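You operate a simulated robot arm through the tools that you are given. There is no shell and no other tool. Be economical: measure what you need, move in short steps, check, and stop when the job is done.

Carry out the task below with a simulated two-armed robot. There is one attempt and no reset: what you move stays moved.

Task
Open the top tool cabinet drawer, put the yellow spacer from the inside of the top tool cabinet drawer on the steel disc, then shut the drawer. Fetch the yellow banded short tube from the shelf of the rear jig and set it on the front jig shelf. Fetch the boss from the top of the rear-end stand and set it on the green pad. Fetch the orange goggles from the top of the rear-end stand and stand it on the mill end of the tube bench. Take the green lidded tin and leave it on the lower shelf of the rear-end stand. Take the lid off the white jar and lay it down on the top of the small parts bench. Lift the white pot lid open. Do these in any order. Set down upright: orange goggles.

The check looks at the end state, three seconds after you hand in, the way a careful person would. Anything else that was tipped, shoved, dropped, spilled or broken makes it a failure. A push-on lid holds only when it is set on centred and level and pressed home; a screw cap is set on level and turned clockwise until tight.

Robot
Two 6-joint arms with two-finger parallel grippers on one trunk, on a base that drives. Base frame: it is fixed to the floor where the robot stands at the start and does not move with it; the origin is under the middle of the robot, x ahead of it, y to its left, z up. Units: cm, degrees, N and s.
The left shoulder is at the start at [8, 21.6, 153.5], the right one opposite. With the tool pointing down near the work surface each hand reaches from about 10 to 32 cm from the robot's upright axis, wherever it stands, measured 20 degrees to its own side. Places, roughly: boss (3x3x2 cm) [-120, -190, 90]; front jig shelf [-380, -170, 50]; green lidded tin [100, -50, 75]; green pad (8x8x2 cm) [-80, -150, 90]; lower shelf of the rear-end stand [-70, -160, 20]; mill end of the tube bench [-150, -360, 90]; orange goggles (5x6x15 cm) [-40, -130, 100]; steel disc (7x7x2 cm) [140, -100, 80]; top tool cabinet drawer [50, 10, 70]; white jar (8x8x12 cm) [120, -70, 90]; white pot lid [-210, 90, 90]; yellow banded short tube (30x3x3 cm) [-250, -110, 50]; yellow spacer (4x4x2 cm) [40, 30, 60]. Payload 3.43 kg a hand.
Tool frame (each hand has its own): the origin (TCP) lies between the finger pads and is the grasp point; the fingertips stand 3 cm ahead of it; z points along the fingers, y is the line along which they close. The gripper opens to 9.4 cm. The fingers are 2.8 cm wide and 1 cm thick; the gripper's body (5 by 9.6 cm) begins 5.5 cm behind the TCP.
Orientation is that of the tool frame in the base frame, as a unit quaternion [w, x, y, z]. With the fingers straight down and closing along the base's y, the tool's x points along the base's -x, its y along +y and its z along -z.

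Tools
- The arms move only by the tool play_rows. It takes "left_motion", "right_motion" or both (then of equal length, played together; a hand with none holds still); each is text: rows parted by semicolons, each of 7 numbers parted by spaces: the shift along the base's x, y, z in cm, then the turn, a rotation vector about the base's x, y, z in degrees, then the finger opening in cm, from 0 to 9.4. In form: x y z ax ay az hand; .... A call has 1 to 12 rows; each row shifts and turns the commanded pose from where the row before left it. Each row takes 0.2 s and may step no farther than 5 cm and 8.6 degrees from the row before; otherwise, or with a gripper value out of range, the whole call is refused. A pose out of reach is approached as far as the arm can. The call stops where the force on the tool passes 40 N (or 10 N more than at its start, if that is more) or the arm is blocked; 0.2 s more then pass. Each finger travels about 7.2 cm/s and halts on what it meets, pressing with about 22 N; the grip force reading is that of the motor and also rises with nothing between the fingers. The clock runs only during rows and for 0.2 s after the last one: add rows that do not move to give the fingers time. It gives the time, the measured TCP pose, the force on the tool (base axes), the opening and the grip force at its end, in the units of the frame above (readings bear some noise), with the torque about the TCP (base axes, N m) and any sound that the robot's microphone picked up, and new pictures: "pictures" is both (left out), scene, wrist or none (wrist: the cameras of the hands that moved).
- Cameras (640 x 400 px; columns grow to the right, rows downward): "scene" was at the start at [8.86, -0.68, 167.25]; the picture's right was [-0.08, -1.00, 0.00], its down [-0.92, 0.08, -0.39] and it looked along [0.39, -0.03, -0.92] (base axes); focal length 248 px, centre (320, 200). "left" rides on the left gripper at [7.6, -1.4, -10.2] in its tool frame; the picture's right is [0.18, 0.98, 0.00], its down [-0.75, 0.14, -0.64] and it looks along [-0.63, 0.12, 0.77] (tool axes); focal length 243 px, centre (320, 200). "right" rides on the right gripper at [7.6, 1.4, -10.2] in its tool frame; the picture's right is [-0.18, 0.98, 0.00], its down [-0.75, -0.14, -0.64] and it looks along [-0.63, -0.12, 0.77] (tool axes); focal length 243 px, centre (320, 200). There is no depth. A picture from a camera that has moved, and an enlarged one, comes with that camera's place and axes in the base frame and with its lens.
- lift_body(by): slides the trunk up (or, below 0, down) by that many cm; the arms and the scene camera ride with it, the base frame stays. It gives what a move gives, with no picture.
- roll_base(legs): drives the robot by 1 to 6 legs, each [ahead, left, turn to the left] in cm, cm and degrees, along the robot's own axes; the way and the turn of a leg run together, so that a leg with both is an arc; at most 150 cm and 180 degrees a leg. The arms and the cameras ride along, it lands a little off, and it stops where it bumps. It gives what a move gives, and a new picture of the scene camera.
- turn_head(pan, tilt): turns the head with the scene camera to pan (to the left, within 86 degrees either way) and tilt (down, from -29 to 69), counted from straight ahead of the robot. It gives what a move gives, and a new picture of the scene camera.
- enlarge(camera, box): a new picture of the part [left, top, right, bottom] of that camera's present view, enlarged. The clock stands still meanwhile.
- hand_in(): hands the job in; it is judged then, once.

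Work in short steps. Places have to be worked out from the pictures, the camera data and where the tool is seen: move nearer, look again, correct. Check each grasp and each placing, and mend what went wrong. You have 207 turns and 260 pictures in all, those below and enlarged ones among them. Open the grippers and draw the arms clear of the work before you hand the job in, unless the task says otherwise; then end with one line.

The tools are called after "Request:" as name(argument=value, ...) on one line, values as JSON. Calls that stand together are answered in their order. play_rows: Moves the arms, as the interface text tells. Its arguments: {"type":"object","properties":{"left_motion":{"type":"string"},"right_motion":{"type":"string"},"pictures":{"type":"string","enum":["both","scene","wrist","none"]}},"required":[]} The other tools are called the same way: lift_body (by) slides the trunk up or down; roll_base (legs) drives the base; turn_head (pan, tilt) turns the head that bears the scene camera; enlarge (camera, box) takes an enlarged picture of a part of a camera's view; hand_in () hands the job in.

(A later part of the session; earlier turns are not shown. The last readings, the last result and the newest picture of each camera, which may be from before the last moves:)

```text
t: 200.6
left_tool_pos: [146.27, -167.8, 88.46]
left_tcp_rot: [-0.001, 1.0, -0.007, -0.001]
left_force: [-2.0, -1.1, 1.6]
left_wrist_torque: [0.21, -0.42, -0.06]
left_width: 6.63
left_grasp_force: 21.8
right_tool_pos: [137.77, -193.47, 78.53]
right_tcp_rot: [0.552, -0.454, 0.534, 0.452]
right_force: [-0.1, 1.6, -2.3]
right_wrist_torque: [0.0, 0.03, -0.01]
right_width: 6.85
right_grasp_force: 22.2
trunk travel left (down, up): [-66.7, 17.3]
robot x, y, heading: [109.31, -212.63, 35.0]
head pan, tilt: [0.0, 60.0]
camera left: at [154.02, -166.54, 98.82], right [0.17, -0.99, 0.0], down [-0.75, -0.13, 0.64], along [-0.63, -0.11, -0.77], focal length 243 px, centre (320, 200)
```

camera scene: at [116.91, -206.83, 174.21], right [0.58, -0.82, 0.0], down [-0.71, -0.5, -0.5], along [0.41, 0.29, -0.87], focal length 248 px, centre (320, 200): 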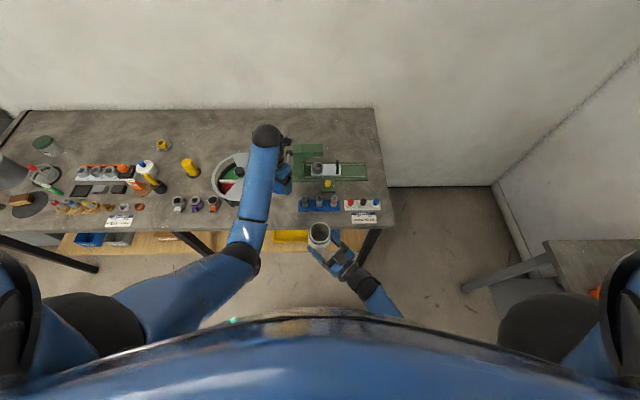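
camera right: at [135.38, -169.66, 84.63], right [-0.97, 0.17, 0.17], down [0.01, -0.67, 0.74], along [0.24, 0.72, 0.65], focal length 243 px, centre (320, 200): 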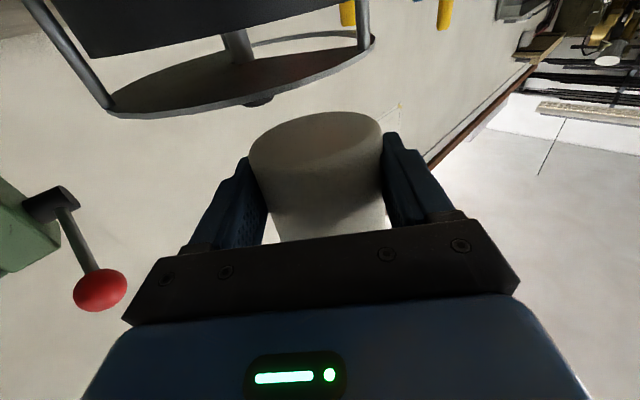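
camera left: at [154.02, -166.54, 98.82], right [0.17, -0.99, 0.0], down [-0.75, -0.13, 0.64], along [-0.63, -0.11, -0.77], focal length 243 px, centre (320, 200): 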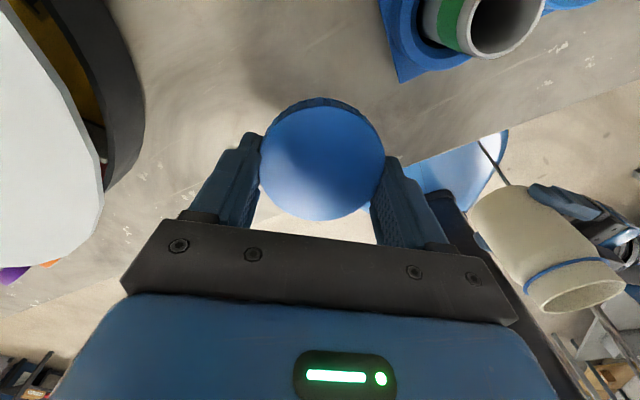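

Request:
play_rows(left_motion="0 0 -.5 0 0 0 5;0 0 -.4 0 0 0 5;0 0 -.4 0 0 0 5;0 0 -.3 0 0 0 5;0 0 0 0 0 0 5", pictures="wrist")

```text
t: 201.8
left_tool_pos: [146.31, -168.17, 87.04]
left_tcp_rot: [-0.001, 1.0, -0.008, -0.001]
left_force: [-4.0, -14.2, 3.9]
left_wrist_torque: [1.83, -0.73, -1.32]
left_width: 6.65
left_grasp_force: 22.4
right_tool_pos: [137.93, -193.74, 78.64]
right_tcp_rot: [0.553, -0.454, 0.532, 0.453]
right_force: [0.8, -0.2, -1.9]
right_wrist_torque: [-0.02, -0.03, -0.01]
right_width: 6.88
right_grasp_force: 21.7
trunk travel left (down, up): [-66.7, 17.3]
robot x, y, heading: [109.04, -213.06, 34.8]
head pan, tilt: [0.0, 60.0]
camera left: at [154.05, -166.86, 97.28], right [0.17, -0.99, 0.0], down [-0.75, -0.13, 0.64], along [-0.63, -0.11, -0.77], focal length 243 px, centre (320, 200)
```

left: 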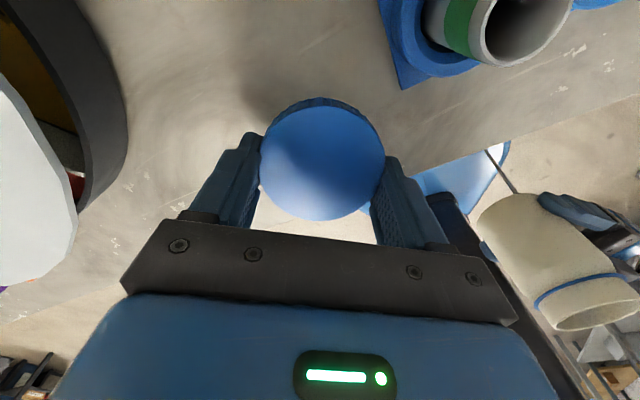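

A sideways force: the gripper touches the carousel rim. I shift 2.5 cm away from it, then finish lowering.

Request:
play_rows(left_motion="0.3 -.8 .3 0 0 0 5;.6 -.8 0 0 0 0 5;.5 -.7 0 0 0 0 5;0 0 0 0 0 0 5", pictures="none")

Request:
play_rows(left_motion="0 0 -.5 0 0 0 5;0 0 -.4 0 0 0 5;0 0 -.4 0 0 0 5;0 0 -.3 0 0 0 5;0 0 0 0 0 0 5", pictures="wrist")

```text
t: 202.8
left_tool_pos: [147.72, -170.13, 87.13]
left_tcp_rot: [0.0, 1.0, -0.007, -0.002]
left_force: [-0.6, -0.3, -0.1]
left_wrist_torque: [0.03, -0.02, 0.0]
left_width: 6.65
left_grasp_force: 21.5
right_tool_pos: [137.82, -193.44, 78.62]
right_tcp_rot: [0.551, -0.455, 0.533, 0.453]
right_force: [-0.9, 0.3, -1.5]
right_wrist_torque: [-0.01, -0.02, -0.01]
right_width: 6.9
right_grasp_force: 22.1
trunk travel left (down, up): [-66.7, 17.3]
robot x, y, heading: [109.29, -212.69, 35.1]
head pan, tilt: [0.0, 60.0]
```

```text
t: 204.0
left_tool_pos: [147.72, -170.02, 85.65]
left_tcp_rot: [0.0, 1.0, -0.007, 0.0]
left_force: [0.9, 0.5, 0.0]
left_wrist_torque: [0.01, -0.02, 0.01]
left_width: 6.64
left_grasp_force: 22.2
right_tool_pos: [137.87, -193.56, 78.68]
right_tcp_rot: [0.551, -0.455, 0.533, 0.453]
right_force: [0.7, 0.7, -1.9]
right_wrist_torque: [0.04, -0.02, -0.05]
right_width: 6.88
right_grasp_force: 21.5
trunk travel left (down, up): [-66.7, 17.3]
robot x, y, heading: [109.07, -212.75, 35.3]
head pan, tilt: [0.0, 60.0]
camera left: at [155.49, -168.79, 95.9], right [0.17, -0.99, 0.0], down [-0.75, -0.13, 0.64], along [-0.63, -0.11, -0.77], focal length 243 px, centre (320, 200)
```

left: 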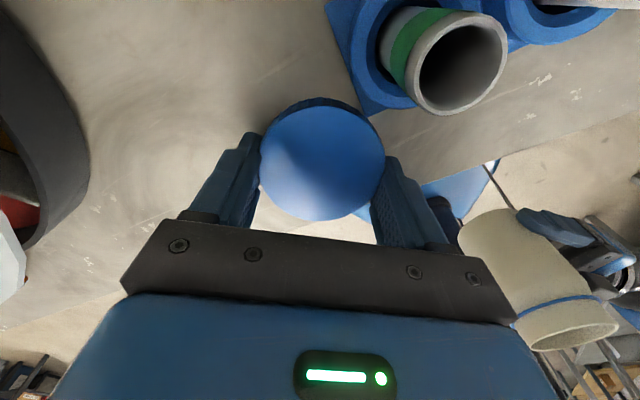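

Request:
play_rows(left_motion="0 0 -.4 0 0 0 5;0 0 -.4 0 0 0 5;0 0 -.4 0 0 0 5;0 0 -.4 0 0 0 5;0 0 0 0 0 0 5", pictures="wrist")

```text
t: 205.0
left_tool_pos: [147.58, -170.01, 84.99]
left_tcp_rot: [-0.003, 1.0, -0.007, 0.003]
left_force: [-15.1, -6.2, 24.6]
left_wrist_torque: [-1.18, 0.85, -0.38]
left_width: 6.66
left_grasp_force: 21.3
right_tool_pos: [137.61, -193.72, 78.82]
right_tcp_rot: [0.551, -0.456, 0.532, 0.454]
right_force: [-0.8, -0.4, -1.3]
right_wrist_torque: [-0.02, 0.01, 0.02]
right_width: 6.86
right_grasp_force: 21.8
trunk travel left (down, up): [-66.7, 17.3]
robot x, y, heading: [109.01, -212.69, 35.1]
head pan, tilt: [0.0, 60.0]
stopped in row 4 (left hand): the force on the tool passed its limit at 45 N (the readings are from after the stop); the commanded pose is now the measured one
camera left: at [155.35, -168.82, 95.3], right [0.17, -0.99, 0.0], down [-0.76, -0.13, 0.64], along [-0.63, -0.11, -0.77], focal length 243 px, centre (320, 200)
```

left: 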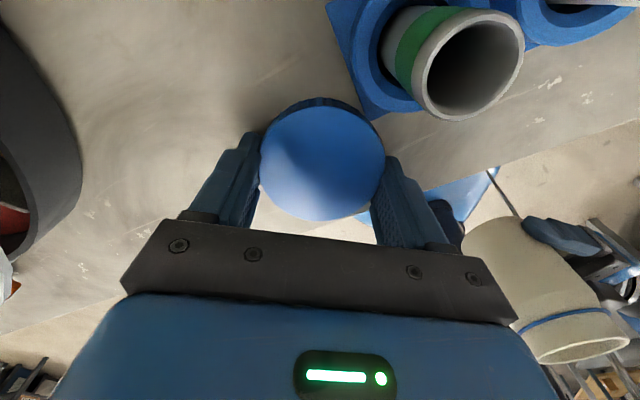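

Contact with the bench. Ease up 0.2, release and rise.

Request:
play_rows(left_motion=".1 0 .3 0 0 0 5;0 0 0 0 0 0 7;0 0 0 0 0 0 8;0 0 0 0 0 0 8;0 0 1.5 0 0 0 8;0 0 3 0 0 0 8;0 0 4 0 0 0 8;0 0 4 0 0 0 8;0 0 0 0 0 0 8", pictures="wrist")

```text
t: 207.0
left_tool_pos: [150.13, -168.91, 93.66]
left_tcp_rot: [-0.002, 1.0, -0.006, 0.004]
left_force: [-0.1, -0.3, -0.6]
left_wrist_torque: [0.03, 0.01, -0.01]
left_width: 8.01
left_grasp_force: 0.0
left hand out of reach, approached as far as the arm can: row 7, 8
right_tool_pos: [137.83, -193.54, 78.65]
right_tcp_rot: [0.551, -0.455, 0.532, 0.454]
right_force: [-0.9, 0.8, -1.4]
right_wrist_torque: [-0.07, 0.02, 0.03]
right_width: 6.86
right_grasp_force: 21.9
trunk travel left (down, up): [-66.7, 17.3]
robot x, y, heading: [108.95, -213.2, 35.1]
head pan, tilt: [0.0, 60.0]
camera left: at [157.8, -167.68, 104.05], right [0.17, -0.99, 0.0], down [-0.76, -0.13, 0.64], along [-0.63, -0.11, -0.77], focal length 243 px, centre (320, 200)
```

left: 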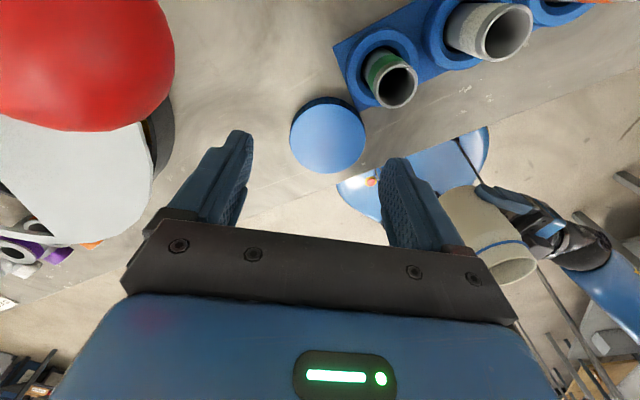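

The lid lies on the bench. I raise the trunk straight up, clear of the press lever, and back away.

Request:
lift_body(by=17)

Request:
roll_base(legs=[[-24, 0, 0]])

Request:
play_rows(left_motion="0 0 0 0 0 -8.5 8.5;0 0 0 0 0 -8.5 8.5;0 0 0 0 0 -8.5 8.5;0 0 0 0 0 -8.5 8.5;0 0 0 0 0 -8.5 8.5;0 0 0 0 0 -8.5 8.5;0 0 0 0 0 -8.5 8.5;0 0 0 0 0 -8.5 8.5;0 0 0 0 0 -8.5 8.5;0 0 0 0 0 -8.5 8.5;0 0 0 0 0 -8.5 8.5;0 0 0 0 0 -8.5 8.5", pictures="none")

Request:
enlarge(camera="scene", box=[160, 80, 480, 280])

```text
t: 208.9
left_tool_pos: [150.16, -168.93, 110.8]
left_tcp_rot: [-0.003, 1.0, -0.007, 0.004]
left_force: [0.2, 0.4, -0.2]
left_wrist_torque: [-0.01, 0.0, 0.0]
left_width: 7.98
left_grasp_force: 0.1
right_tool_pos: [137.7, -193.63, 95.66]
right_tcp_rot: [0.552, -0.455, 0.532, 0.453]
right_force: [0.2, -0.4, -2.1]
right_wrist_torque: [-0.03, 0.0, 0.0]
right_width: 6.87
right_grasp_force: 22.4
trunk travel left (down, up): [-83.7, 0.3]
robot x, y, heading: [109.34, -212.84, 35.0]
head pan, tilt: [0.0, 60.0]
```

```text
t: 210.7
left_tool_pos: [130.94, -182.62, 110.45]
left_tcp_rot: [-0.002, 1.0, -0.007, 0.001]
left_force: [0.4, 0.3, -0.5]
left_wrist_torque: [-0.03, 0.02, 0.03]
left_width: 8.0
left_grasp_force: 0.0
right_tool_pos: [118.48, -207.25, 95.42]
right_tcp_rot: [0.55, -0.454, 0.535, 0.453]
right_force: [0.5, 0.8, -1.2]
right_wrist_torque: [-0.02, -0.01, 0.02]
right_width: 6.89
right_grasp_force: 21.9
trunk travel left (down, up): [-83.7, 0.3]
robot x, y, heading: [89.53, -226.7, 34.9]
head pan, tilt: [0.0, 60.0]
camera scene: at [98.07, -220.74, 175.17], right [0.57, -0.82, 0.0], down [-0.71, -0.5, -0.5], along [0.41, 0.28, -0.87], focal length 248 px, centre (320, 200)
```

scene: 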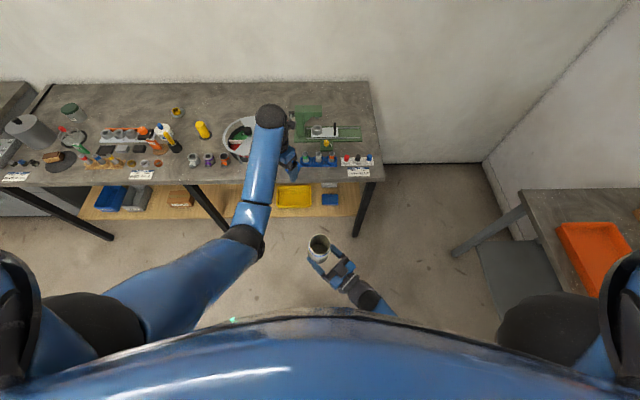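

```text
t: 213.3
left_tool_pos: [130.61, -182.76, 110.64]
left_tcp_rot: [-0.001, -0.623, 0.783, -0.005]
left_force: [0.3, -0.7, 0.1]
left_wrist_torque: [-0.01, 0.0, 0.04]
left_width: 8.51
left_grasp_force: 0.0
right_tool_pos: [118.22, -207.36, 95.6]
right_tcp_rot: [0.552, -0.454, 0.532, 0.453]
right_force: [-0.9, -0.2, -1.6]
right_wrist_torque: [-0.04, 0.0, 0.03]
right_width: 6.87
right_grasp_force: 22.0
trunk travel left (down, up): [-83.7, 0.3]
robot x, y, heading: [89.62, -226.95, 35.2]
head pan, tilt: [0.0, 60.0]
```

```text
2.00 times, centred on (320, 180) of scene
camera zoom: at [97.55, -221.11, 175.21], right [0.57, -0.82, 0.0], down [-0.71, -0.5, -0.5], along [0.41, 0.29, -0.87], focal length 496 px, centre (320, 240)
```

zoom: 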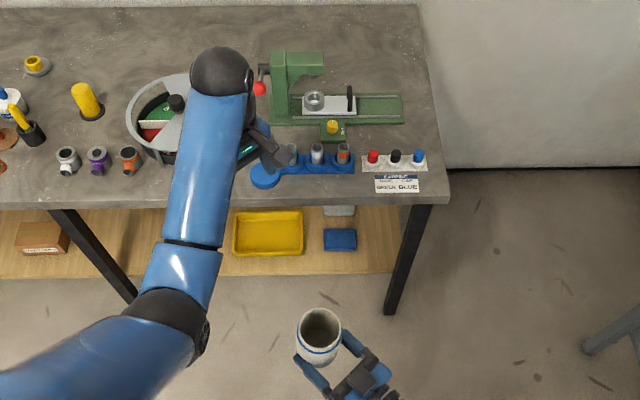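

Lid and carousel look fine. Now extend the right hand with the jar under the left hand, so the left can take it from above.

Request:
play_rows(left_motion="0 0 0 0 0 -8.4 9.4;0 0 0 0 0 -8.4 9.4;0 0 0 0 0 -8.4 9.4;0 0 0 0 0 -8.4 9.4;0 0 0 0 0 -8.4 9.4;0 0 0 0 0 0 9.4", right_motion="1.78 4.42 -.3 0 0 0 5;1.78 4.42 -.3 0 0 0 5;1.78 4.42 -.3 0 0 0 5;1.78 4.42 -.3 0 0 0 5;1.78 3.6 -.3 0 0 0 5;0 0 0 0 0 0 5", pictures="wrist")

```text
t: 214.7
left_tool_pos: [130.74, -182.81, 110.48]
left_tcp_rot: [-0.003, -0.302, 0.953, -0.003]
left_force: [-0.3, 0.1, 0.1]
left_wrist_torque: [0.02, -0.01, -0.02]
left_width: 9.4
left_grasp_force: 0.0
right_tool_pos: [127.21, -185.92, 94.09]
right_tcp_rot: [0.551, -0.454, 0.533, 0.453]
right_force: [-0.7, 0.2, -1.6]
right_wrist_torque: [-0.06, -0.02, 0.0]
right_width: 6.86
right_grasp_force: 21.6
trunk travel left (down, up): [-83.7, 0.3]
robot x, y, heading: [89.43, -226.51, 35.0]
head pan, tilt: [0.0, 60.0]
camera right: at [124.06, -195.63, 86.16], right [-0.97, 0.17, 0.17], down [0.01, -0.67, 0.74], along [0.24, 0.72, 0.65], focal length 243 px, centre (320, 200)
camera left: at [125.46, -188.27, 120.81], right [-0.72, 0.7, 0.0], down [0.54, 0.55, 0.64], along [0.45, 0.45, -0.77], focal length 243 px, centre (320, 200)
```

right: 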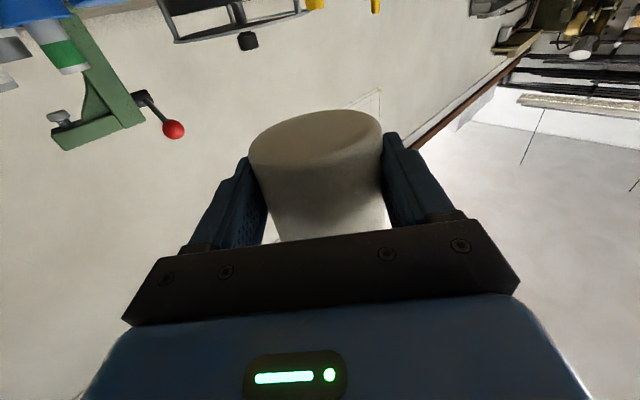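
left: 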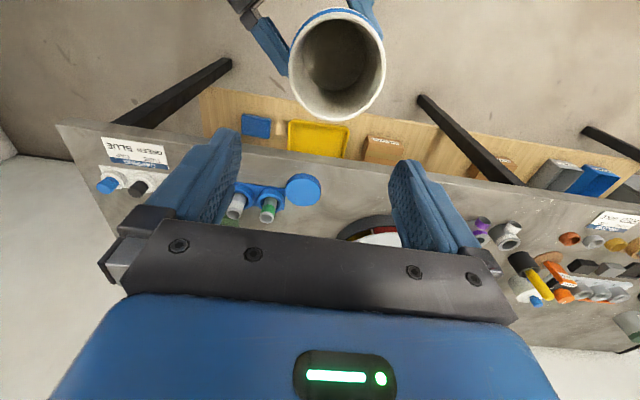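

Jar axis at (127,-185), rim ≈103. Move the jar under the left hand and lower the left over its neck.

Request:
play_rows(left_motion="0 0 0 0 0 0 9.4;0 0 -2 0 0 0 9.4;0 0 -2 0 0 0 9.4;0 0 -1 0 0 0 9.4", right_motion="3.7 2.3 0 0 0 0 5;0 0 0 0 0 0 5;0 0 0 0 0 0 5;0 0 0 0 0 0 5", pictures="wrist")

```text
t: 215.7
left_tool_pos: [130.57, -182.93, 105.66]
left_tcp_rot: [-0.003, -0.301, 0.953, -0.004]
left_force: [-0.1, -0.1, 0.8]
left_wrist_torque: [-0.02, 0.0, 0.0]
left_width: 9.4
left_grasp_force: 0.1
right_tool_pos: [130.72, -184.59, 95.13]
right_tcp_rot: [0.55, -0.454, 0.535, 0.453]
right_force: [-0.5, -0.6, -1.8]
right_wrist_torque: [-0.03, -0.03, 0.0]
right_width: 6.88
right_grasp_force: 22.5
right hand out of reach, approached as far as the arm can: row 1
trunk travel left (down, up): [-83.7, 0.3]
robot x, y, heading: [89.31, -226.64, 35.0]
head pan, tilt: [0.0, 60.0]
camera right: at [127.64, -194.21, 87.22], right [-0.97, 0.17, 0.17], down [0.01, -0.67, 0.74], along [0.24, 0.72, 0.65], focal length 243 px, centre (320, 200)
camera left: at [125.32, -188.35, 115.95], right [-0.72, 0.7, 0.0], down [0.54, 0.56, 0.64], along [0.44, 0.45, -0.77], focal length 243 px, centre (320, 200)
```

right: 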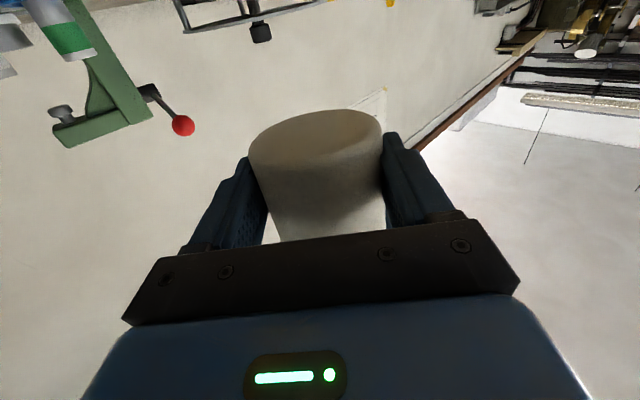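
left: 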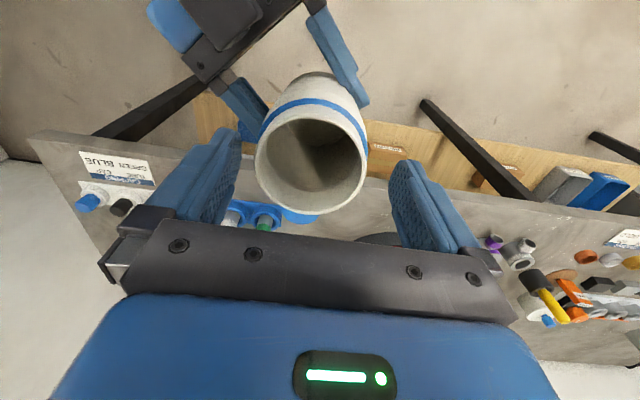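

Well centred. Lower 1.5 and close on the neck, then release the right.

Request:
play_rows(left_motion="0 0 -1 0 0 0 9.4;0 0 -.7 0 0 0 9.4;0 0 0 0 0 0 7.5;0 0 0 0 0 0 6;0 0 0 0 0 0 5;0 0 0 0 0 0 5;0 0 0 0 0 0 5", pictures="none")

Request:
play_rows(right_motion="0 0 0 0 0 0 7.5;0 0 0 0 0 0 9.4;0 0 0 0 0 0 9.4;-.7 -4 0 0 0 0 9.4;-.7 -4 0 0 0 0 9.4;-.7 -4 0 0 0 0 9.4;-.7 -4 0 0 0 0 9.4;0 0 0 0 0 0 9.4", pictures="none")

Request:
enlarge(camera="left", box=[0, 0, 640, 400])

```text
t: 217.3
left_tool_pos: [130.61, -182.95, 104.09]
left_tcp_rot: [-0.002, -0.301, 0.954, -0.006]
left_force: [15.8, -18.8, 3.8]
left_wrist_torque: [-1.12, -0.53, 0.02]
left_width: 7.09
left_grasp_force: 21.6
right_tool_pos: [130.67, -184.45, 95.19]
right_tcp_rot: [0.551, -0.456, 0.532, 0.454]
right_force: [-16.8, 18.3, -5.8]
right_wrist_torque: [-0.67, -0.95, 0.27]
right_width: 6.9
right_grasp_force: 22.0
trunk travel left (down, up): [-83.7, 0.3]
robot x, y, heading: [89.32, -226.41, 35.0]
head pan, tilt: [0.0, 60.0]
```

```text
t: 219.1
left_tool_pos: [130.57, -182.98, 104.03]
left_tcp_rot: [-0.003, -0.303, 0.953, -0.004]
left_force: [0.3, -0.4, 0.3]
left_wrist_torque: [0.01, 0.03, -0.01]
left_width: 6.99
left_grasp_force: 22.2
right_tool_pos: [127.99, -200.45, 95.24]
right_tcp_rot: [0.552, -0.454, 0.533, 0.453]
right_force: [0.6, -0.3, -0.7]
right_wrist_torque: [-0.02, 0.0, -0.04]
right_width: 9.39
right_grasp_force: 0.1
trunk travel left (down, up): [-83.7, 0.3]
robot x, y, heading: [89.65, -226.79, 34.9]
head pan, tilt: [0.0, 60.0]
```

```text
1.00 times, centred on (320, 200) of left (not enlarged: the box is as wide or as high as the picture)
camera zoom: at [125.28, -188.39, 114.32], right [-0.72, 0.7, 0.0], down [0.54, 0.55, 0.64], along [0.45, 0.45, -0.77], focal length 243 px, centre (320, 200)
```

zoom: 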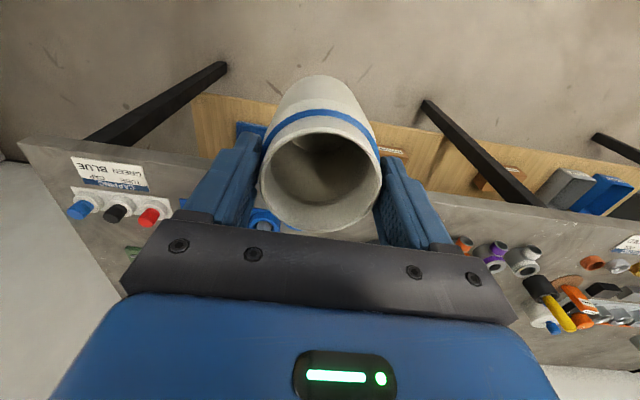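

The left hand has the jar upright. I turn the right hand back down while moving it to its side, and raise/extend the left.

Request:
play_rows(right_motion="1 -1.5 .3 -8.08 1.39 0 9;1 -1.5 .3 -8.08 1.39 0 9;1 -1.5 .3 -8.08 1.39 0 9;1 -1.5 .3 -8.08 1.39 0 9;1 -1.5 .3 -8.08 1.39 0 9;1 -1.5 .3 -8.08 1.39 0 9;1 -1.5 .3 -8.08 1.39 0 9;1 -1.5 .3 -8.08 1.39 0 9;1 -1.5 .3 -8.08 1.39 0 9;1 -1.5 .3 -8.08 1.39 0 9;1 -1.5 .3 -8.08 1.39 0 9;0 0 0 0 0 0 9", left_motion="0 0 1.5 0 0 0 5;0 0 1.5 0 0 0 5;0 0 1.5 0 0 0 5;2 1.4 1 0 0 0 5;2 1.4 1 0 0 0 5;2 1.4 1 0 0 0 5;2 1.4 1 0 0 0 5;1.6 1.1 1 0 0 0 5;0 0 1 0 0 0 5;0 0 1 0 0 0 5;0 0 0 0 0 0 5;0 0 0 0 0 0 5", pictures="none")

Request:
play_rows(right_motion="0 0 0 0 0 -8.3 9;0 0 0 0 0 -8.3 9;0 0 0 0 0 -8.3 9;0 0 0 0 0 -8.3 9;0 0 0 0 0 -8.3 9;0 0 0 0 0 0 9", pictures="scene")

```text
t: 221.7
left_tool_pos: [140.32, -176.1, 115.36]
left_tcp_rot: [-0.003, -0.303, 0.953, -0.005]
left_force: [-0.3, 0.0, -1.8]
left_wrist_torque: [-0.02, -0.01, -0.01]
left_width: 7.0
left_grasp_force: 21.5
right_tool_pos: [140.1, -219.26, 99.57]
right_tcp_rot: [0.047, -0.647, 0.75, 0.127]
right_force: [0.5, 0.5, -0.1]
right_wrist_torque: [0.03, 0.01, 0.03]
right_width: 9.0
right_grasp_force: 0.0
right hand out of reach, approached as far as the arm can: row 9, 10, 11
trunk travel left (down, up): [-83.7, 0.3]
robot x, y, heading: [89.4, -226.75, 35.0]
head pan, tilt: [0.0, 60.0]
```

```text
t: 223.1
left_tool_pos: [140.21, -176.07, 115.52]
left_tcp_rot: [-0.003, -0.302, 0.953, -0.004]
left_force: [1.0, -0.4, -1.3]
left_wrist_torque: [0.0, 0.02, -0.01]
left_width: 6.99
left_grasp_force: 22.0
right_tool_pos: [140.99, -221.64, 100.42]
right_tcp_rot: [0.092, -0.34, 0.925, 0.14]
right_force: [0.1, -0.3, 1.8]
right_wrist_torque: [-0.01, -0.01, -0.03]
right_width: 8.99
right_grasp_force: 0.1
right hand out of reach, approached as far as the arm can: row 2, 3, 4, 5
trunk travel left (down, up): [-83.7, 0.3]
robot x, y, heading: [90.11, -226.48, 35.0]
head pan, tilt: [0.0, 60.0]
camera scene: at [97.56, -221.08, 175.21], right [0.57, -0.82, 0.0], down [-0.71, -0.5, -0.5], along [0.41, 0.29, -0.87], focal length 248 px, centre (320, 200)
```

scene: 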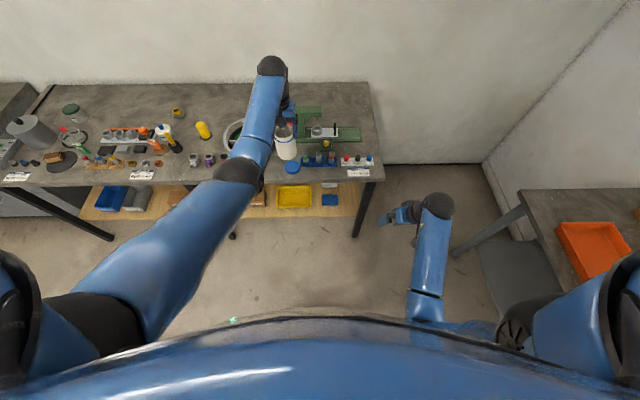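

Request:
play_rows(right_motion="0 0 -3 -2 .5 0 9;0 0 -3 -5 1.2 0 9;0 0 -3 -5.5 1.3 0 9;0 0 -1 -6 1.4 0 9;0 0 0 0 0 0 9", pictures="none")

Request:
roll_base(legs=[[0, 92, 0]])

```text
t: 224.3
left_tool_pos: [140.26, -176.12, 115.51]
left_tcp_rot: [-0.003, -0.302, 0.953, -0.003]
left_force: [-0.1, -0.5, -1.3]
left_wrist_torque: [0.03, -0.01, 0.02]
left_width: 6.98
left_grasp_force: 21.8
right_tool_pos: [141.95, -224.74, 90.18]
right_tcp_rot: [0.014, -0.341, 0.93, 0.139]
right_force: [-0.1, -0.8, 0.5]
right_wrist_torque: [0.0, 0.0, 0.01]
right_width: 9.01
right_grasp_force: 0.0
right hand out of reach, approached as far as the arm can: row 1, 2, 3, 4
trunk travel left (down, up): [-83.7, 0.3]
robot x, y, heading: [89.01, -226.17, 35.1]
head pan, tilt: [0.0, 60.0]
```

```text
t: 229.1
left_tool_pos: [86.99, -100.43, 115.48]
left_tcp_rot: [-0.004, -0.303, 0.953, -0.004]
left_force: [0.1, 0.4, -1.3]
left_wrist_torque: [0.0, 0.0, -0.02]
left_width: 6.96
left_grasp_force: 22.0
right_tool_pos: [88.7, -148.96, 90.24]
right_tcp_rot: [0.013, -0.343, 0.929, 0.141]
right_force: [-0.3, -0.1, -0.1]
right_wrist_torque: [0.04, 0.0, -0.01]
right_width: 8.99
right_grasp_force: 0.1
trunk travel left (down, up): [-83.7, 0.3]
robot x, y, heading: [36.3, -150.91, 35.3]
head pan, tilt: [0.0, 60.0]
camera scene: at [44.42, -145.58, 175.21], right [0.58, -0.82, 0.0], down [-0.71, -0.5, -0.5], along [0.41, 0.29, -0.87], focal length 248 px, centre (320, 200)
```

scene: 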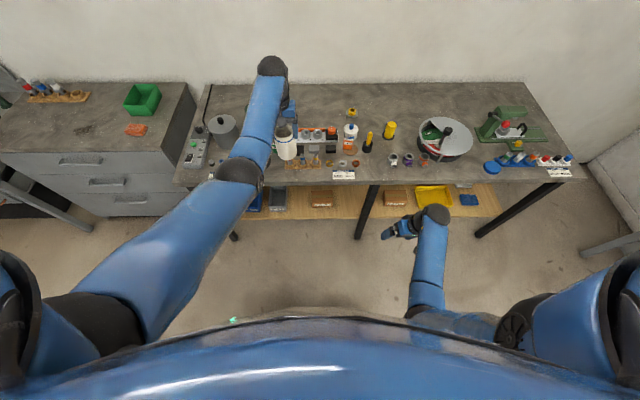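

Retract the right hand, then drive up to the bench so the jar is above its old place.

Request:
play_rows(right_motion="-3.3 -2.3 0 0 0 0 9;-3.3 -2.3 0 0 0 0 9;-3.3 -2.3 0 0 0 0 9;-3.3 -2.3 0 0 0 0 9;0 0 0 0 0 0 9", pictures="none")

Request:
roll_base(legs=[[43, 5, 0]])

```text
t: 230.5
left_tool_pos: [86.85, -100.36, 115.46]
left_tcp_rot: [-0.004, -0.303, 0.953, -0.003]
left_force: [-0.3, -0.5, -1.5]
left_wrist_torque: [0.0, 0.0, -0.03]
left_width: 6.97
left_grasp_force: 21.5
right_tool_pos: [78.0, -156.98, 91.28]
right_tcp_rot: [0.032, -0.37, 0.918, 0.138]
right_force: [-0.6, 0.3, 0.0]
right_wrist_torque: [0.01, 0.0, 0.02]
right_width: 9.02
right_grasp_force: 0.1
trunk travel left (down, up): [-83.7, 0.3]
robot x, y, heading: [36.61, -150.77, 35.3]
head pan, tilt: [0.0, 60.0]
stopped in row 5 (right hand): the arm was blocked; the commanded pose is now the measured one
```

```text
t: 233.2
left_tool_pos: [118.68, -72.01, 115.82]
left_tcp_rot: [-0.002, -0.303, 0.953, -0.003]
left_force: [-0.3, 0.1, -1.1]
left_wrist_torque: [0.0, -0.01, -0.03]
left_width: 6.95
left_grasp_force: 22.1
right_tool_pos: [110.13, -128.6, 91.39]
right_tcp_rot: [0.036, -0.368, 0.919, 0.137]
right_force: [-0.7, 0.0, -1.1]
right_wrist_torque: [-0.01, -0.01, 0.01]
right_width: 8.98
right_grasp_force: 0.1
trunk travel left (down, up): [-83.7, 0.3]
robot x, y, heading: [67.88, -122.05, 35.4]
head pan, tilt: [0.0, 60.0]
camera scene: at [76.06, -117.05, 175.24], right [0.57, -0.82, 0.0], down [-0.71, -0.5, -0.5], along [0.41, 0.29, -0.86], focal length 248 px, centre (320, 200)
```

scene: 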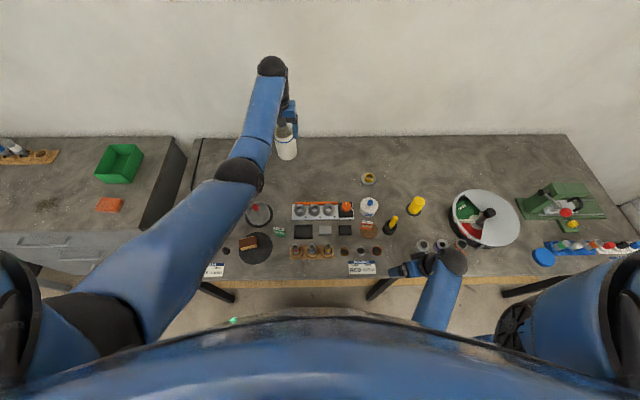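

The right hand still overhangs the bench edge; I draw it back toward the midline before lowering.

Request:
play_rows(right_motion="-3.2 0 0 0 0 0 9;-3.2 0 0 0 0 0 9;-3.2 0 0 0 0 0 9;-3.2 0 0 0 0 0 9;0 0 0 0 0 0 9", pictures="scene")

```text
t: 233.9
left_tool_pos: [118.87, -71.87, 115.46]
left_tcp_rot: [-0.002, -0.303, 0.953, -0.004]
left_force: [0.0, -0.5, -1.8]
left_wrist_torque: [-0.03, 0.0, -0.01]
left_width: 6.93
left_grasp_force: 21.5
right_tool_pos: [113.53, -127.71, 95.19]
right_tcp_rot: [0.12, -0.38, 0.911, 0.108]
right_force: [0.0, -0.3, -0.2]
right_wrist_torque: [0.01, -0.01, -0.02]
right_width: 8.99
right_grasp_force: 0.0
trunk travel left (down, up): [-83.7, 0.3]
robot x, y, heading: [68.5, -122.29, 34.8]
head pan, tilt: [0.0, 60.0]
stopped in row 3 (right hand): the arm was blocked; the commanded pose is now the measured one
camera scene: at [76.22, -116.9, 175.15], right [0.57, -0.82, 0.0], down [-0.71, -0.5, -0.5], along [0.41, 0.29, -0.87], focal length 248 px, centre (320, 200)
```

scene: 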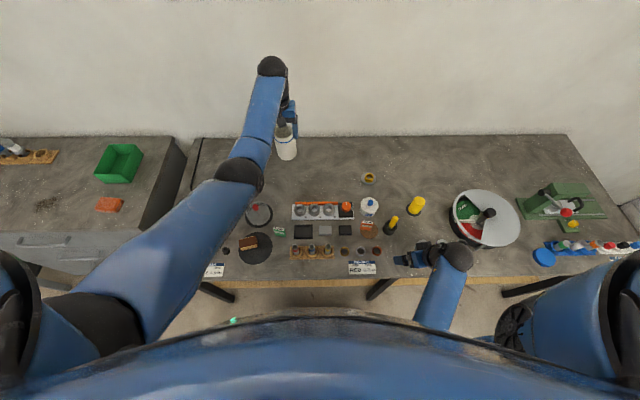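

I back off and unwind the right arm through the horizontal-forward pose, ending tool-down at a comfortable extension.

Request:
roll_base(legs=[[-34, 0, 0]])

Request:
play_rows(right_motion=".5 1.35 -.5 4.37 -6.32 -1.43 9;.5 1.35 -.5 4.37 -6.32 -1.43 9;.5 1.35 -.5 4.37 -6.32 -1.43 9;.5 1.35 -.5 4.37 -6.32 -1.43 9;.5 1.35 -.5 4.37 -6.32 -1.43 9;.5 1.35 -.5 4.37 -6.32 -1.43 9;.5 1.35 -.5 4.37 -6.32 -1.43 9;.5 1.35 -.5 4.37 -6.32 -1.43 9;.5 1.35 -.5 4.37 -6.32 -1.43 9;.5 1.35 -.5 4.37 -6.32 -1.43 9;0 0 0 0 0 0 9", pictures="none")

Request:
play_rows(right_motion="0 0 -.5 -4.7 6.71 0 9;0 0 -.5 -4.7 6.71 0 9;0 0 -.5 -4.7 6.71 0 9;0 0 -.5 -4.7 6.71 0 9;0 0 -.5 -4.7 6.71 0 9;0 0 -.5 -4.7 6.71 0 9;0 0 -.5 -4.7 6.71 0 9;0 0 0 -4.7 6.71 0 9;0 0 0 -4.7 6.71 0 9;0 0 0 -4.7 6.71 0 9;0 0 0 -4.7 6.71 0 9;0 0 0 0 0 0 9", pictures="scene")

```text
t: 236.1
left_tool_pos: [91.52, -91.06, 115.23]
left_tcp_rot: [-0.004, -0.302, 0.953, -0.004]
left_force: [0.2, -0.5, -1.9]
left_wrist_torque: [-0.03, 0.0, 0.01]
left_width: 6.93
left_grasp_force: 21.7
right_tool_pos: [86.26, -147.04, 95.2]
right_tcp_rot: [0.119, -0.38, 0.911, 0.107]
right_force: [0.2, -0.4, 0.8]
right_wrist_torque: [0.01, -0.03, 0.0]
right_width: 9.02
right_grasp_force: 0.0
trunk travel left (down, up): [-83.7, 0.3]
robot x, y, heading: [40.51, -141.53, 35.2]
head pan, tilt: [0.0, 60.0]
camera scene: at [49.04, -135.96, 175.2], right [0.57, -0.82, 0.0], down [-0.71, -0.5, -0.5], along [0.41, 0.29, -0.87], focal length 248 px, centre (320, 200)
```

scene: 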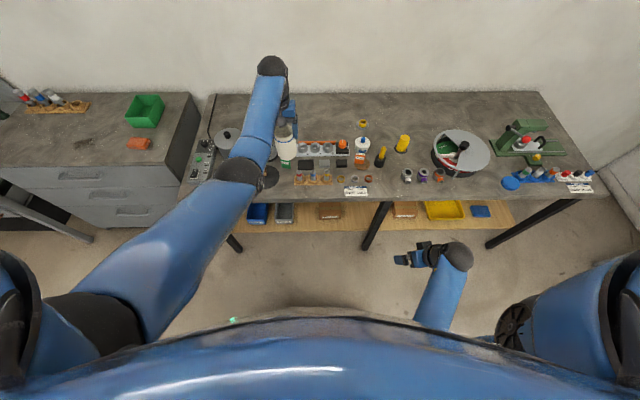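

```text
t: 238.5
left_tool_pos: [91.43, -91.21, 115.48]
left_tcp_rot: [-0.004, -0.302, 0.953, -0.004]
left_force: [0.8, 0.5, -0.7]
left_wrist_torque: [0.02, -0.02, -0.03]
left_width: 6.92
left_grasp_force: 21.8
right_tool_pos: [90.64, -133.83, 90.72]
right_tcp_rot: [0.681, -0.221, 0.668, 0.204]
right_force: [0.6, 0.8, -0.6]
right_wrist_torque: [0.0, 0.01, -0.04]
right_width: 8.98
right_grasp_force: 0.1
right hand out of reach, approached as far as the arm can: row 8
trunk travel left (down, up): [-83.7, 0.3]
robot x, y, heading: [40.62, -141.72, 35.0]
head pan, tilt: [0.0, 60.0]
```

```text
t: 241.1
left_tool_pos: [91.3, -91.15, 115.47]
left_tcp_rot: [-0.004, -0.303, 0.953, -0.004]
left_force: [0.0, 0.1, -1.9]
left_wrist_torque: [0.0, -0.03, 0.02]
left_width: 6.95
left_grasp_force: 22.2
right_tool_pos: [90.7, -133.91, 87.2]
right_tcp_rot: [0.003, -0.315, 0.949, 0.001]
right_force: [-0.5, 0.1, 0.1]
right_wrist_torque: [-0.03, 0.05, 0.0]
right_width: 9.0
right_grasp_force: 0.0
right hand out of reach, approached as far as the arm can: row 4
trunk travel left (down, up): [-83.7, 0.3]
robot x, y, heading: [40.91, -141.43, 35.2]
head pan, tilt: [0.0, 60.0]
camera scene: at [48.7, -136.2, 175.21], right [0.57, -0.82, 0.0], down [-0.71, -0.5, -0.5], along [0.41, 0.29, -0.87], focal length 248 px, centre (320, 200)
```

scene: 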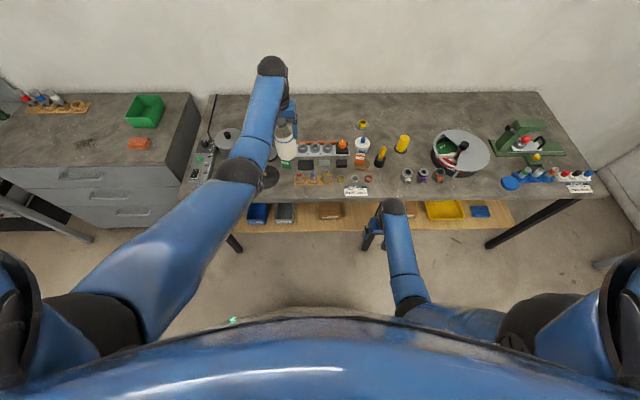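

The right arm is back in a normal pose. Retract it in front of the bench line, then return to the bench.

Request:
play_rows(right_motion="-3.6 -2.5 -.5 0 0 0 9;-3.6 -2.5 -.5 0 0 0 9;-3.6 -2.5 -.5 0 0 0 9;-3.6 -2.5 -.5 0 0 0 9;-3.6 -2.5 0 0 0 0 9;0 0 0 0 0 0 9", pictures="none")

Request:
roll_base(legs=[[34.5, 0, 0]])

```text
t: 242.5
left_tool_pos: [91.3, -91.24, 115.49]
left_tcp_rot: [-0.003, -0.302, 0.953, -0.004]
left_force: [0.2, 0.6, -1.1]
left_wrist_torque: [0.02, 0.01, 0.0]
left_width: 6.97
left_grasp_force: 21.7
right_tool_pos: [72.83, -146.41, 85.2]
right_tcp_rot: [0.004, -0.315, 0.949, 0.002]
right_force: [0.1, -0.2, -0.3]
right_wrist_torque: [0.01, 0.0, -0.02]
right_width: 8.99
right_grasp_force: 0.1
trunk travel left (down, up): [-83.7, 0.3]
robot x, y, heading: [40.53, -141.47, 35.2]
head pan, tilt: [0.0, 60.0]
```

```text
t: 244.7
left_tool_pos: [119.25, -71.85, 115.7]
left_tcp_rot: [-0.002, -0.302, 0.953, -0.004]
left_force: [-0.5, -1.0, -1.8]
left_wrist_torque: [0.06, -0.05, 0.02]
left_width: 6.93
left_grasp_force: 22.2
right_tool_pos: [100.54, -126.97, 85.03]
right_tcp_rot: [0.005, -0.313, 0.95, 0.002]
right_force: [-0.2, -0.2, -0.5]
right_wrist_torque: [0.01, -0.01, -0.01]
right_width: 9.0
right_grasp_force: 0.1
trunk travel left (down, up): [-83.7, 0.3]
robot x, y, heading: [68.49, -121.91, 35.1]
head pan, tilt: [0.0, 60.0]
camera scene: at [76.41, -116.8, 175.24], right [0.57, -0.82, 0.0], down [-0.71, -0.5, -0.5], along [0.41, 0.29, -0.86], focal length 248 px, centre (320, 200)
```

scene: 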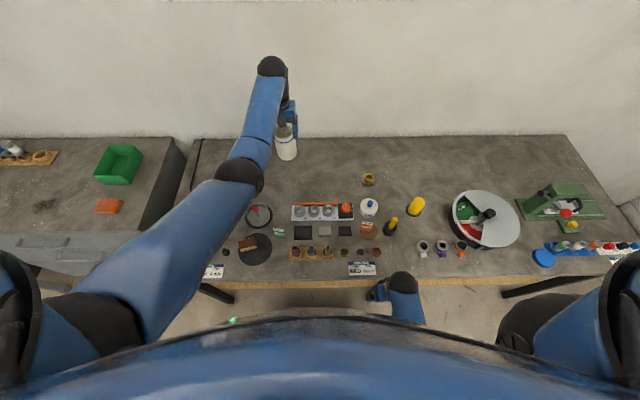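

Clear now. Lower the trunk and set the jar at its old place.

Request:
lift_body(by=-19)

Request:
play_rows(left_motion="1 .7 0 0 0 0 5;1 .7 -.6 0 0 0 5;0 0 -.6 0 0 0 5;0 0 -.5 0 0 0 5;0 0 -.4 0 0 0 5;0 0 -.4 0 0 0 5;0 0 0 0 0 0 5", pictures="wrist")

```text
t: 246.8
left_tool_pos: [119.55, -71.62, 96.5]
left_tcp_rot: [-0.004, -0.301, 0.954, -0.003]
left_force: [-0.4, 0.5, -2.2]
left_wrist_torque: [-0.01, 0.01, 0.01]
left_width: 6.91
left_grasp_force: 22.0
right_tool_pos: [100.67, -126.78, 66.08]
right_tcp_rot: [0.003, -0.313, 0.95, 0.001]
right_force: [0.0, 0.3, -1.0]
right_wrist_torque: [0.03, 0.04, 0.05]
right_width: 8.97
right_grasp_force: 0.1
trunk travel left (down, up): [-64.7, 19.3]
robot x, y, heading: [68.54, -121.82, 34.9]
head pan, tilt: [0.0, 60.0]
```

```text
t: 248.4
left_tool_pos: [121.52, -70.22, 94.2]
left_tcp_rot: [-0.003, -0.302, 0.953, -0.004]
left_force: [-0.2, -0.6, -0.8]
left_wrist_torque: [0.01, 0.03, -0.01]
left_width: 6.88
left_grasp_force: 22.1
right_tool_pos: [100.67, -126.79, 66.09]
right_tcp_rot: [0.003, -0.313, 0.95, 0.001]
right_force: [-0.3, -0.3, -0.5]
right_wrist_torque: [0.01, -0.02, 0.03]
right_width: 8.99
right_grasp_force: 0.0
trunk travel left (down, up): [-64.7, 19.3]
robot x, y, heading: [68.72, -121.98, 34.9]
head pan, tilt: [0.0, 60.0]
camera left: at [116.23, -75.73, 104.31], right [-0.72, 0.7, 0.0], down [0.54, 0.55, 0.64], along [0.45, 0.45, -0.77], focal length 243 px, centre (320, 200)
```

left: 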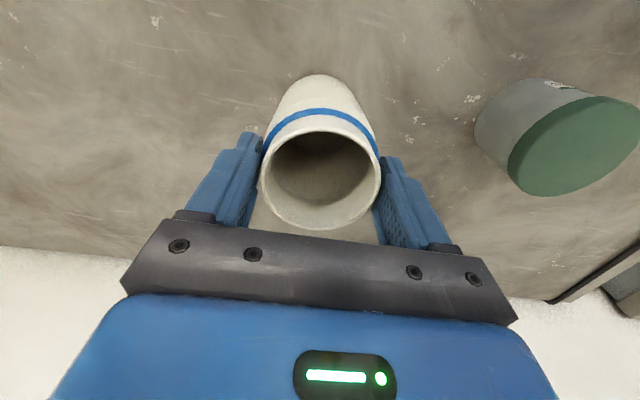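

Request:
play_rows(left_motion="0 0 -.4 0 0 0 5;0 0 -.4 0 0 0 5;0 0 -.4 0 0 0 5;0 0 -.3 0 0 0 5;0 0 -.3 0 0 0 5;0 0 0 0 0 0 5", pictures="none")

```text
t: 249.6
left_tool_pos: [121.88, -70.18, 93.17]
left_tcp_rot: [0.006, -0.301, 0.954, -0.004]
left_force: [-2.6, -3.6, 18.7]
left_wrist_torque: [-0.89, 0.35, -0.15]
left_width: 7.11
left_grasp_force: 22.2
right_tool_pos: [100.58, -126.87, 66.12]
right_tcp_rot: [0.005, -0.314, 0.949, 0.0]
right_force: [0.6, -0.2, 0.7]
right_wrist_torque: [0.02, 0.02, -0.03]
right_width: 8.99
right_grasp_force: 0.1
trunk travel left (down, up): [-64.7, 19.3]
robot x, y, heading: [68.63, -122.05, 35.0]
head pan, tilt: [0.0, 60.0]
stopped in row 5 (left hand): the force on the tool passed its limit at 41 N (the readings are from after the stop); the commanded pose is now the measured one
```

Seated on the bench. Ease, release and rise.

Request:
play_rows(left_motion="0 0 .3 0 0 0 5.5;0 0 0 0 0 0 8;0 0 0 0 0 0 9;0 0 .8 0 0 0 9;0 0 2 0 0 0 9;0 0 3.5 0 0 0 9;0 0 3.5 0 0 0 9;0 0 0 0 0 0 9", pictures="wrist")

```text
t: 251.4
left_tool_pos: [121.87, -70.17, 102.88]
left_tcp_rot: [0.002, -0.301, 0.954, -0.004]
left_force: [0.0, 0.0, -1.3]
left_wrist_torque: [-0.05, 0.02, 0.02]
left_width: 8.99
left_grasp_force: 0.0
right_tool_pos: [100.73, -126.8, 66.11]
right_tcp_rot: [0.003, -0.313, 0.95, 0.001]
right_force: [-0.2, -1.1, -0.1]
right_wrist_torque: [-0.03, 0.01, 0.0]
right_width: 9.0
right_grasp_force: 0.1
trunk travel left (down, up): [-64.7, 19.3]
robot x, y, heading: [68.36, -122.06, 35.1]
head pan, tilt: [0.0, 60.0]
camera left: at [116.46, -75.64, 113.19], right [-0.72, 0.7, -0.01], down [0.53, 0.55, 0.64], along [0.45, 0.46, -0.77], focal length 243 px, centre (320, 200)
```

left: 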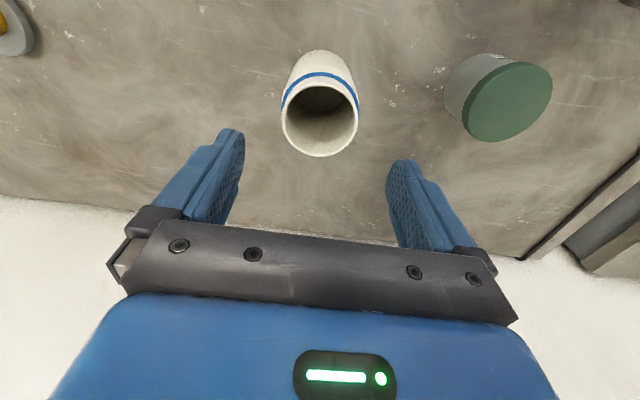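

The jar stands open at its old place. Now the tin, top ≈(109,-57.5): shift the base left 14 and look from above.

Request:
roll_base(legs=[[0, 15, 0]])

Request:
play_rows(left_motion="-2 0 0 0 0 0 9.4;-2 .5 0 0 0 0 9.4;0 0 0 0 0 0 9.4", pictures="wrist")

```text
t: 252.7
left_tool_pos: [113.41, -58.17, 102.98]
left_tcp_rot: [0.003, -0.301, 0.954, -0.002]
left_force: [-0.2, 0.4, -0.1]
left_wrist_torque: [0.0, 0.02, -0.04]
left_width: 9.01
left_grasp_force: 0.2
right_tool_pos: [92.34, -114.7, 66.08]
right_tcp_rot: [0.003, -0.313, 0.95, 0.003]
right_force: [0.8, -0.8, 0.4]
right_wrist_torque: [0.0, 0.01, -0.01]
right_width: 9.01
right_grasp_force: 0.1
trunk travel left (down, up): [-64.7, 19.3]
robot x, y, heading: [60.28, -109.51, 34.9]
head pan, tilt: [0.0, 60.0]
camera scene: at [68.39, -104.65, 156.22], right [0.57, -0.82, 0.0], down [-0.71, -0.5, -0.5], along [0.41, 0.29, -0.87], focal length 248 px, centre (320, 200)
```

scene: 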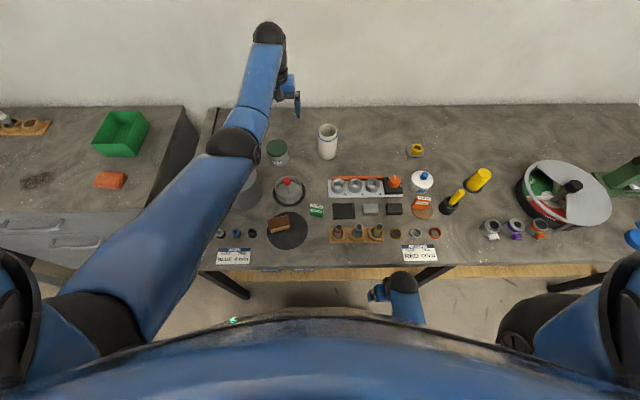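

```text
t: 253.5
left_tool_pos: [109.31, -57.58, 102.93]
left_tcp_rot: [0.003, -0.301, 0.954, -0.004]
left_force: [0.5, 0.9, 0.2]
left_wrist_torque: [0.0, 0.0, 0.04]
left_width: 9.4
left_grasp_force: 0.1
right_tool_pos: [92.26, -114.59, 66.18]
right_tcp_rot: [0.003, -0.314, 0.95, 0.0]
right_force: [0.2, 0.2, -0.1]
right_wrist_torque: [0.02, 0.03, 0.01]
right_width: 8.99
right_grasp_force: 0.0
trunk travel left (down, up): [-64.7, 19.3]
robot x, y, heading: [60.36, -109.52, 35.2]
head pan, tilt: [0.0, 60.0]
camera left: at [103.92, -62.97, 113.14], right [-0.72, 0.7, -0.01], down [0.53, 0.55, 0.64], along [0.45, 0.45, -0.77], focal length 243 px, centre (320, 200)
```

left: 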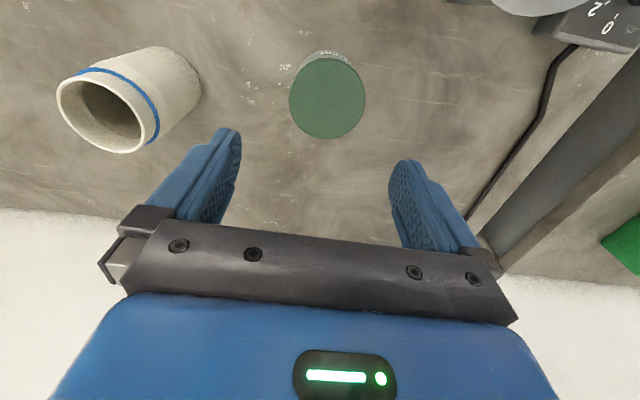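

Tin lid centre (108.9,-57.1), top 88.5, 7.6 wide. Descend with fingers around the whole tin.

Request:
play_rows(left_motion="-.4 .5 -3 0 0 0 9.4;0 0 -4 0 0 0 9.4;0 0 -3 0 0 0 9.4;0 0 0 0 0 0 9.4", pictures="wrist")

```text
t: 254.5
left_tool_pos: [108.92, -57.03, 92.84]
left_tcp_rot: [0.003, -0.301, 0.954, -0.004]
left_force: [0.6, -1.0, -0.2]
left_wrist_torque: [0.02, -0.01, -0.02]
left_width: 9.43
left_grasp_force: 0.0
right_tool_pos: [92.24, -114.54, 66.14]
right_tcp_rot: [0.003, -0.313, 0.95, 0.0]
right_force: [-0.2, 0.4, -1.1]
right_wrist_torque: [0.0, 0.02, 0.03]
right_width: 8.99
right_grasp_force: 0.0
trunk travel left (down, up): [-64.7, 19.3]
robot x, y, heading: [60.22, -109.57, 34.9]
head pan, tilt: [0.0, 60.0]
camera left: at [103.48, -62.5, 103.13], right [-0.72, 0.7, -0.01], down [0.53, 0.55, 0.64], along [0.45, 0.46, -0.77], focal length 243 px, centre (320, 200)
```

left: 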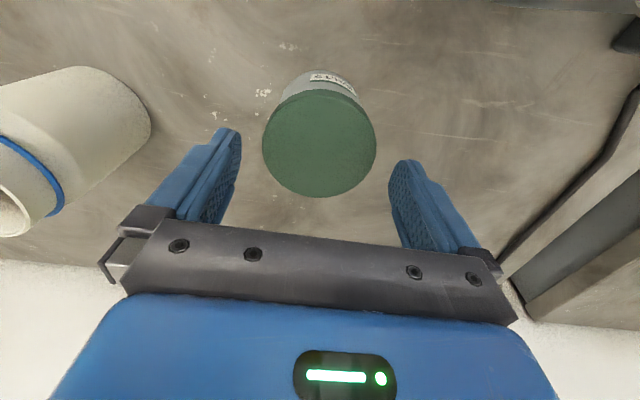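

Centred. Descend to 86 and close.

Request:
play_rows(left_motion="0 0 -2.5 0 0 0 9.4;0 0 -2.5 0 0 0 9.4;0 0 -1.5 0 0 0 9.4;0 0 0 0 0 0 8;0 0 0 0 0 0 7;0 0 0 0 0 0 6;0 0 0 0 0 0 6", pictures="wrist")

```text
t: 256.1
left_tool_pos: [108.88, -57.03, 86.48]
left_tcp_rot: [0.003, -0.302, 0.953, -0.003]
left_force: [0.8, 0.8, 0.4]
left_wrist_torque: [0.04, -0.06, -0.02]
left_width: 7.72
left_grasp_force: 22.3
right_tool_pos: [92.21, -114.67, 66.18]
right_tcp_rot: [0.003, -0.313, 0.95, 0.001]
right_force: [-0.1, -0.9, -0.4]
right_wrist_torque: [-0.04, -0.02, 0.01]
right_width: 9.01
right_grasp_force: 0.1
trunk travel left (down, up): [-64.7, 19.3]
robot x, y, heading: [60.31, -110.1, 34.9]
head pan, tilt: [0.0, 60.0]
camera left: at [103.55, -62.52, 96.64], right [-0.72, 0.7, -0.01], down [0.53, 0.55, 0.64], along [0.45, 0.46, -0.77], focal length 243 px, centre (320, 200)
```

left: 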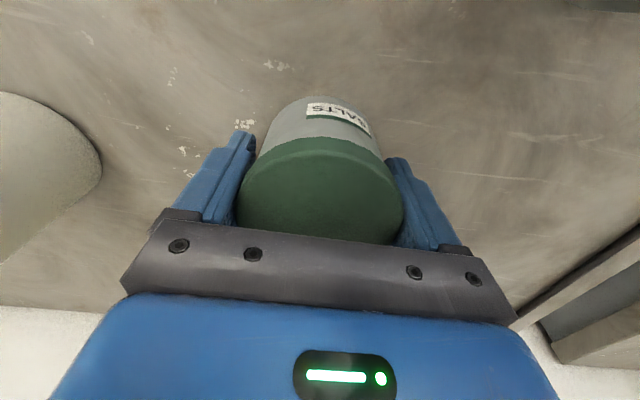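

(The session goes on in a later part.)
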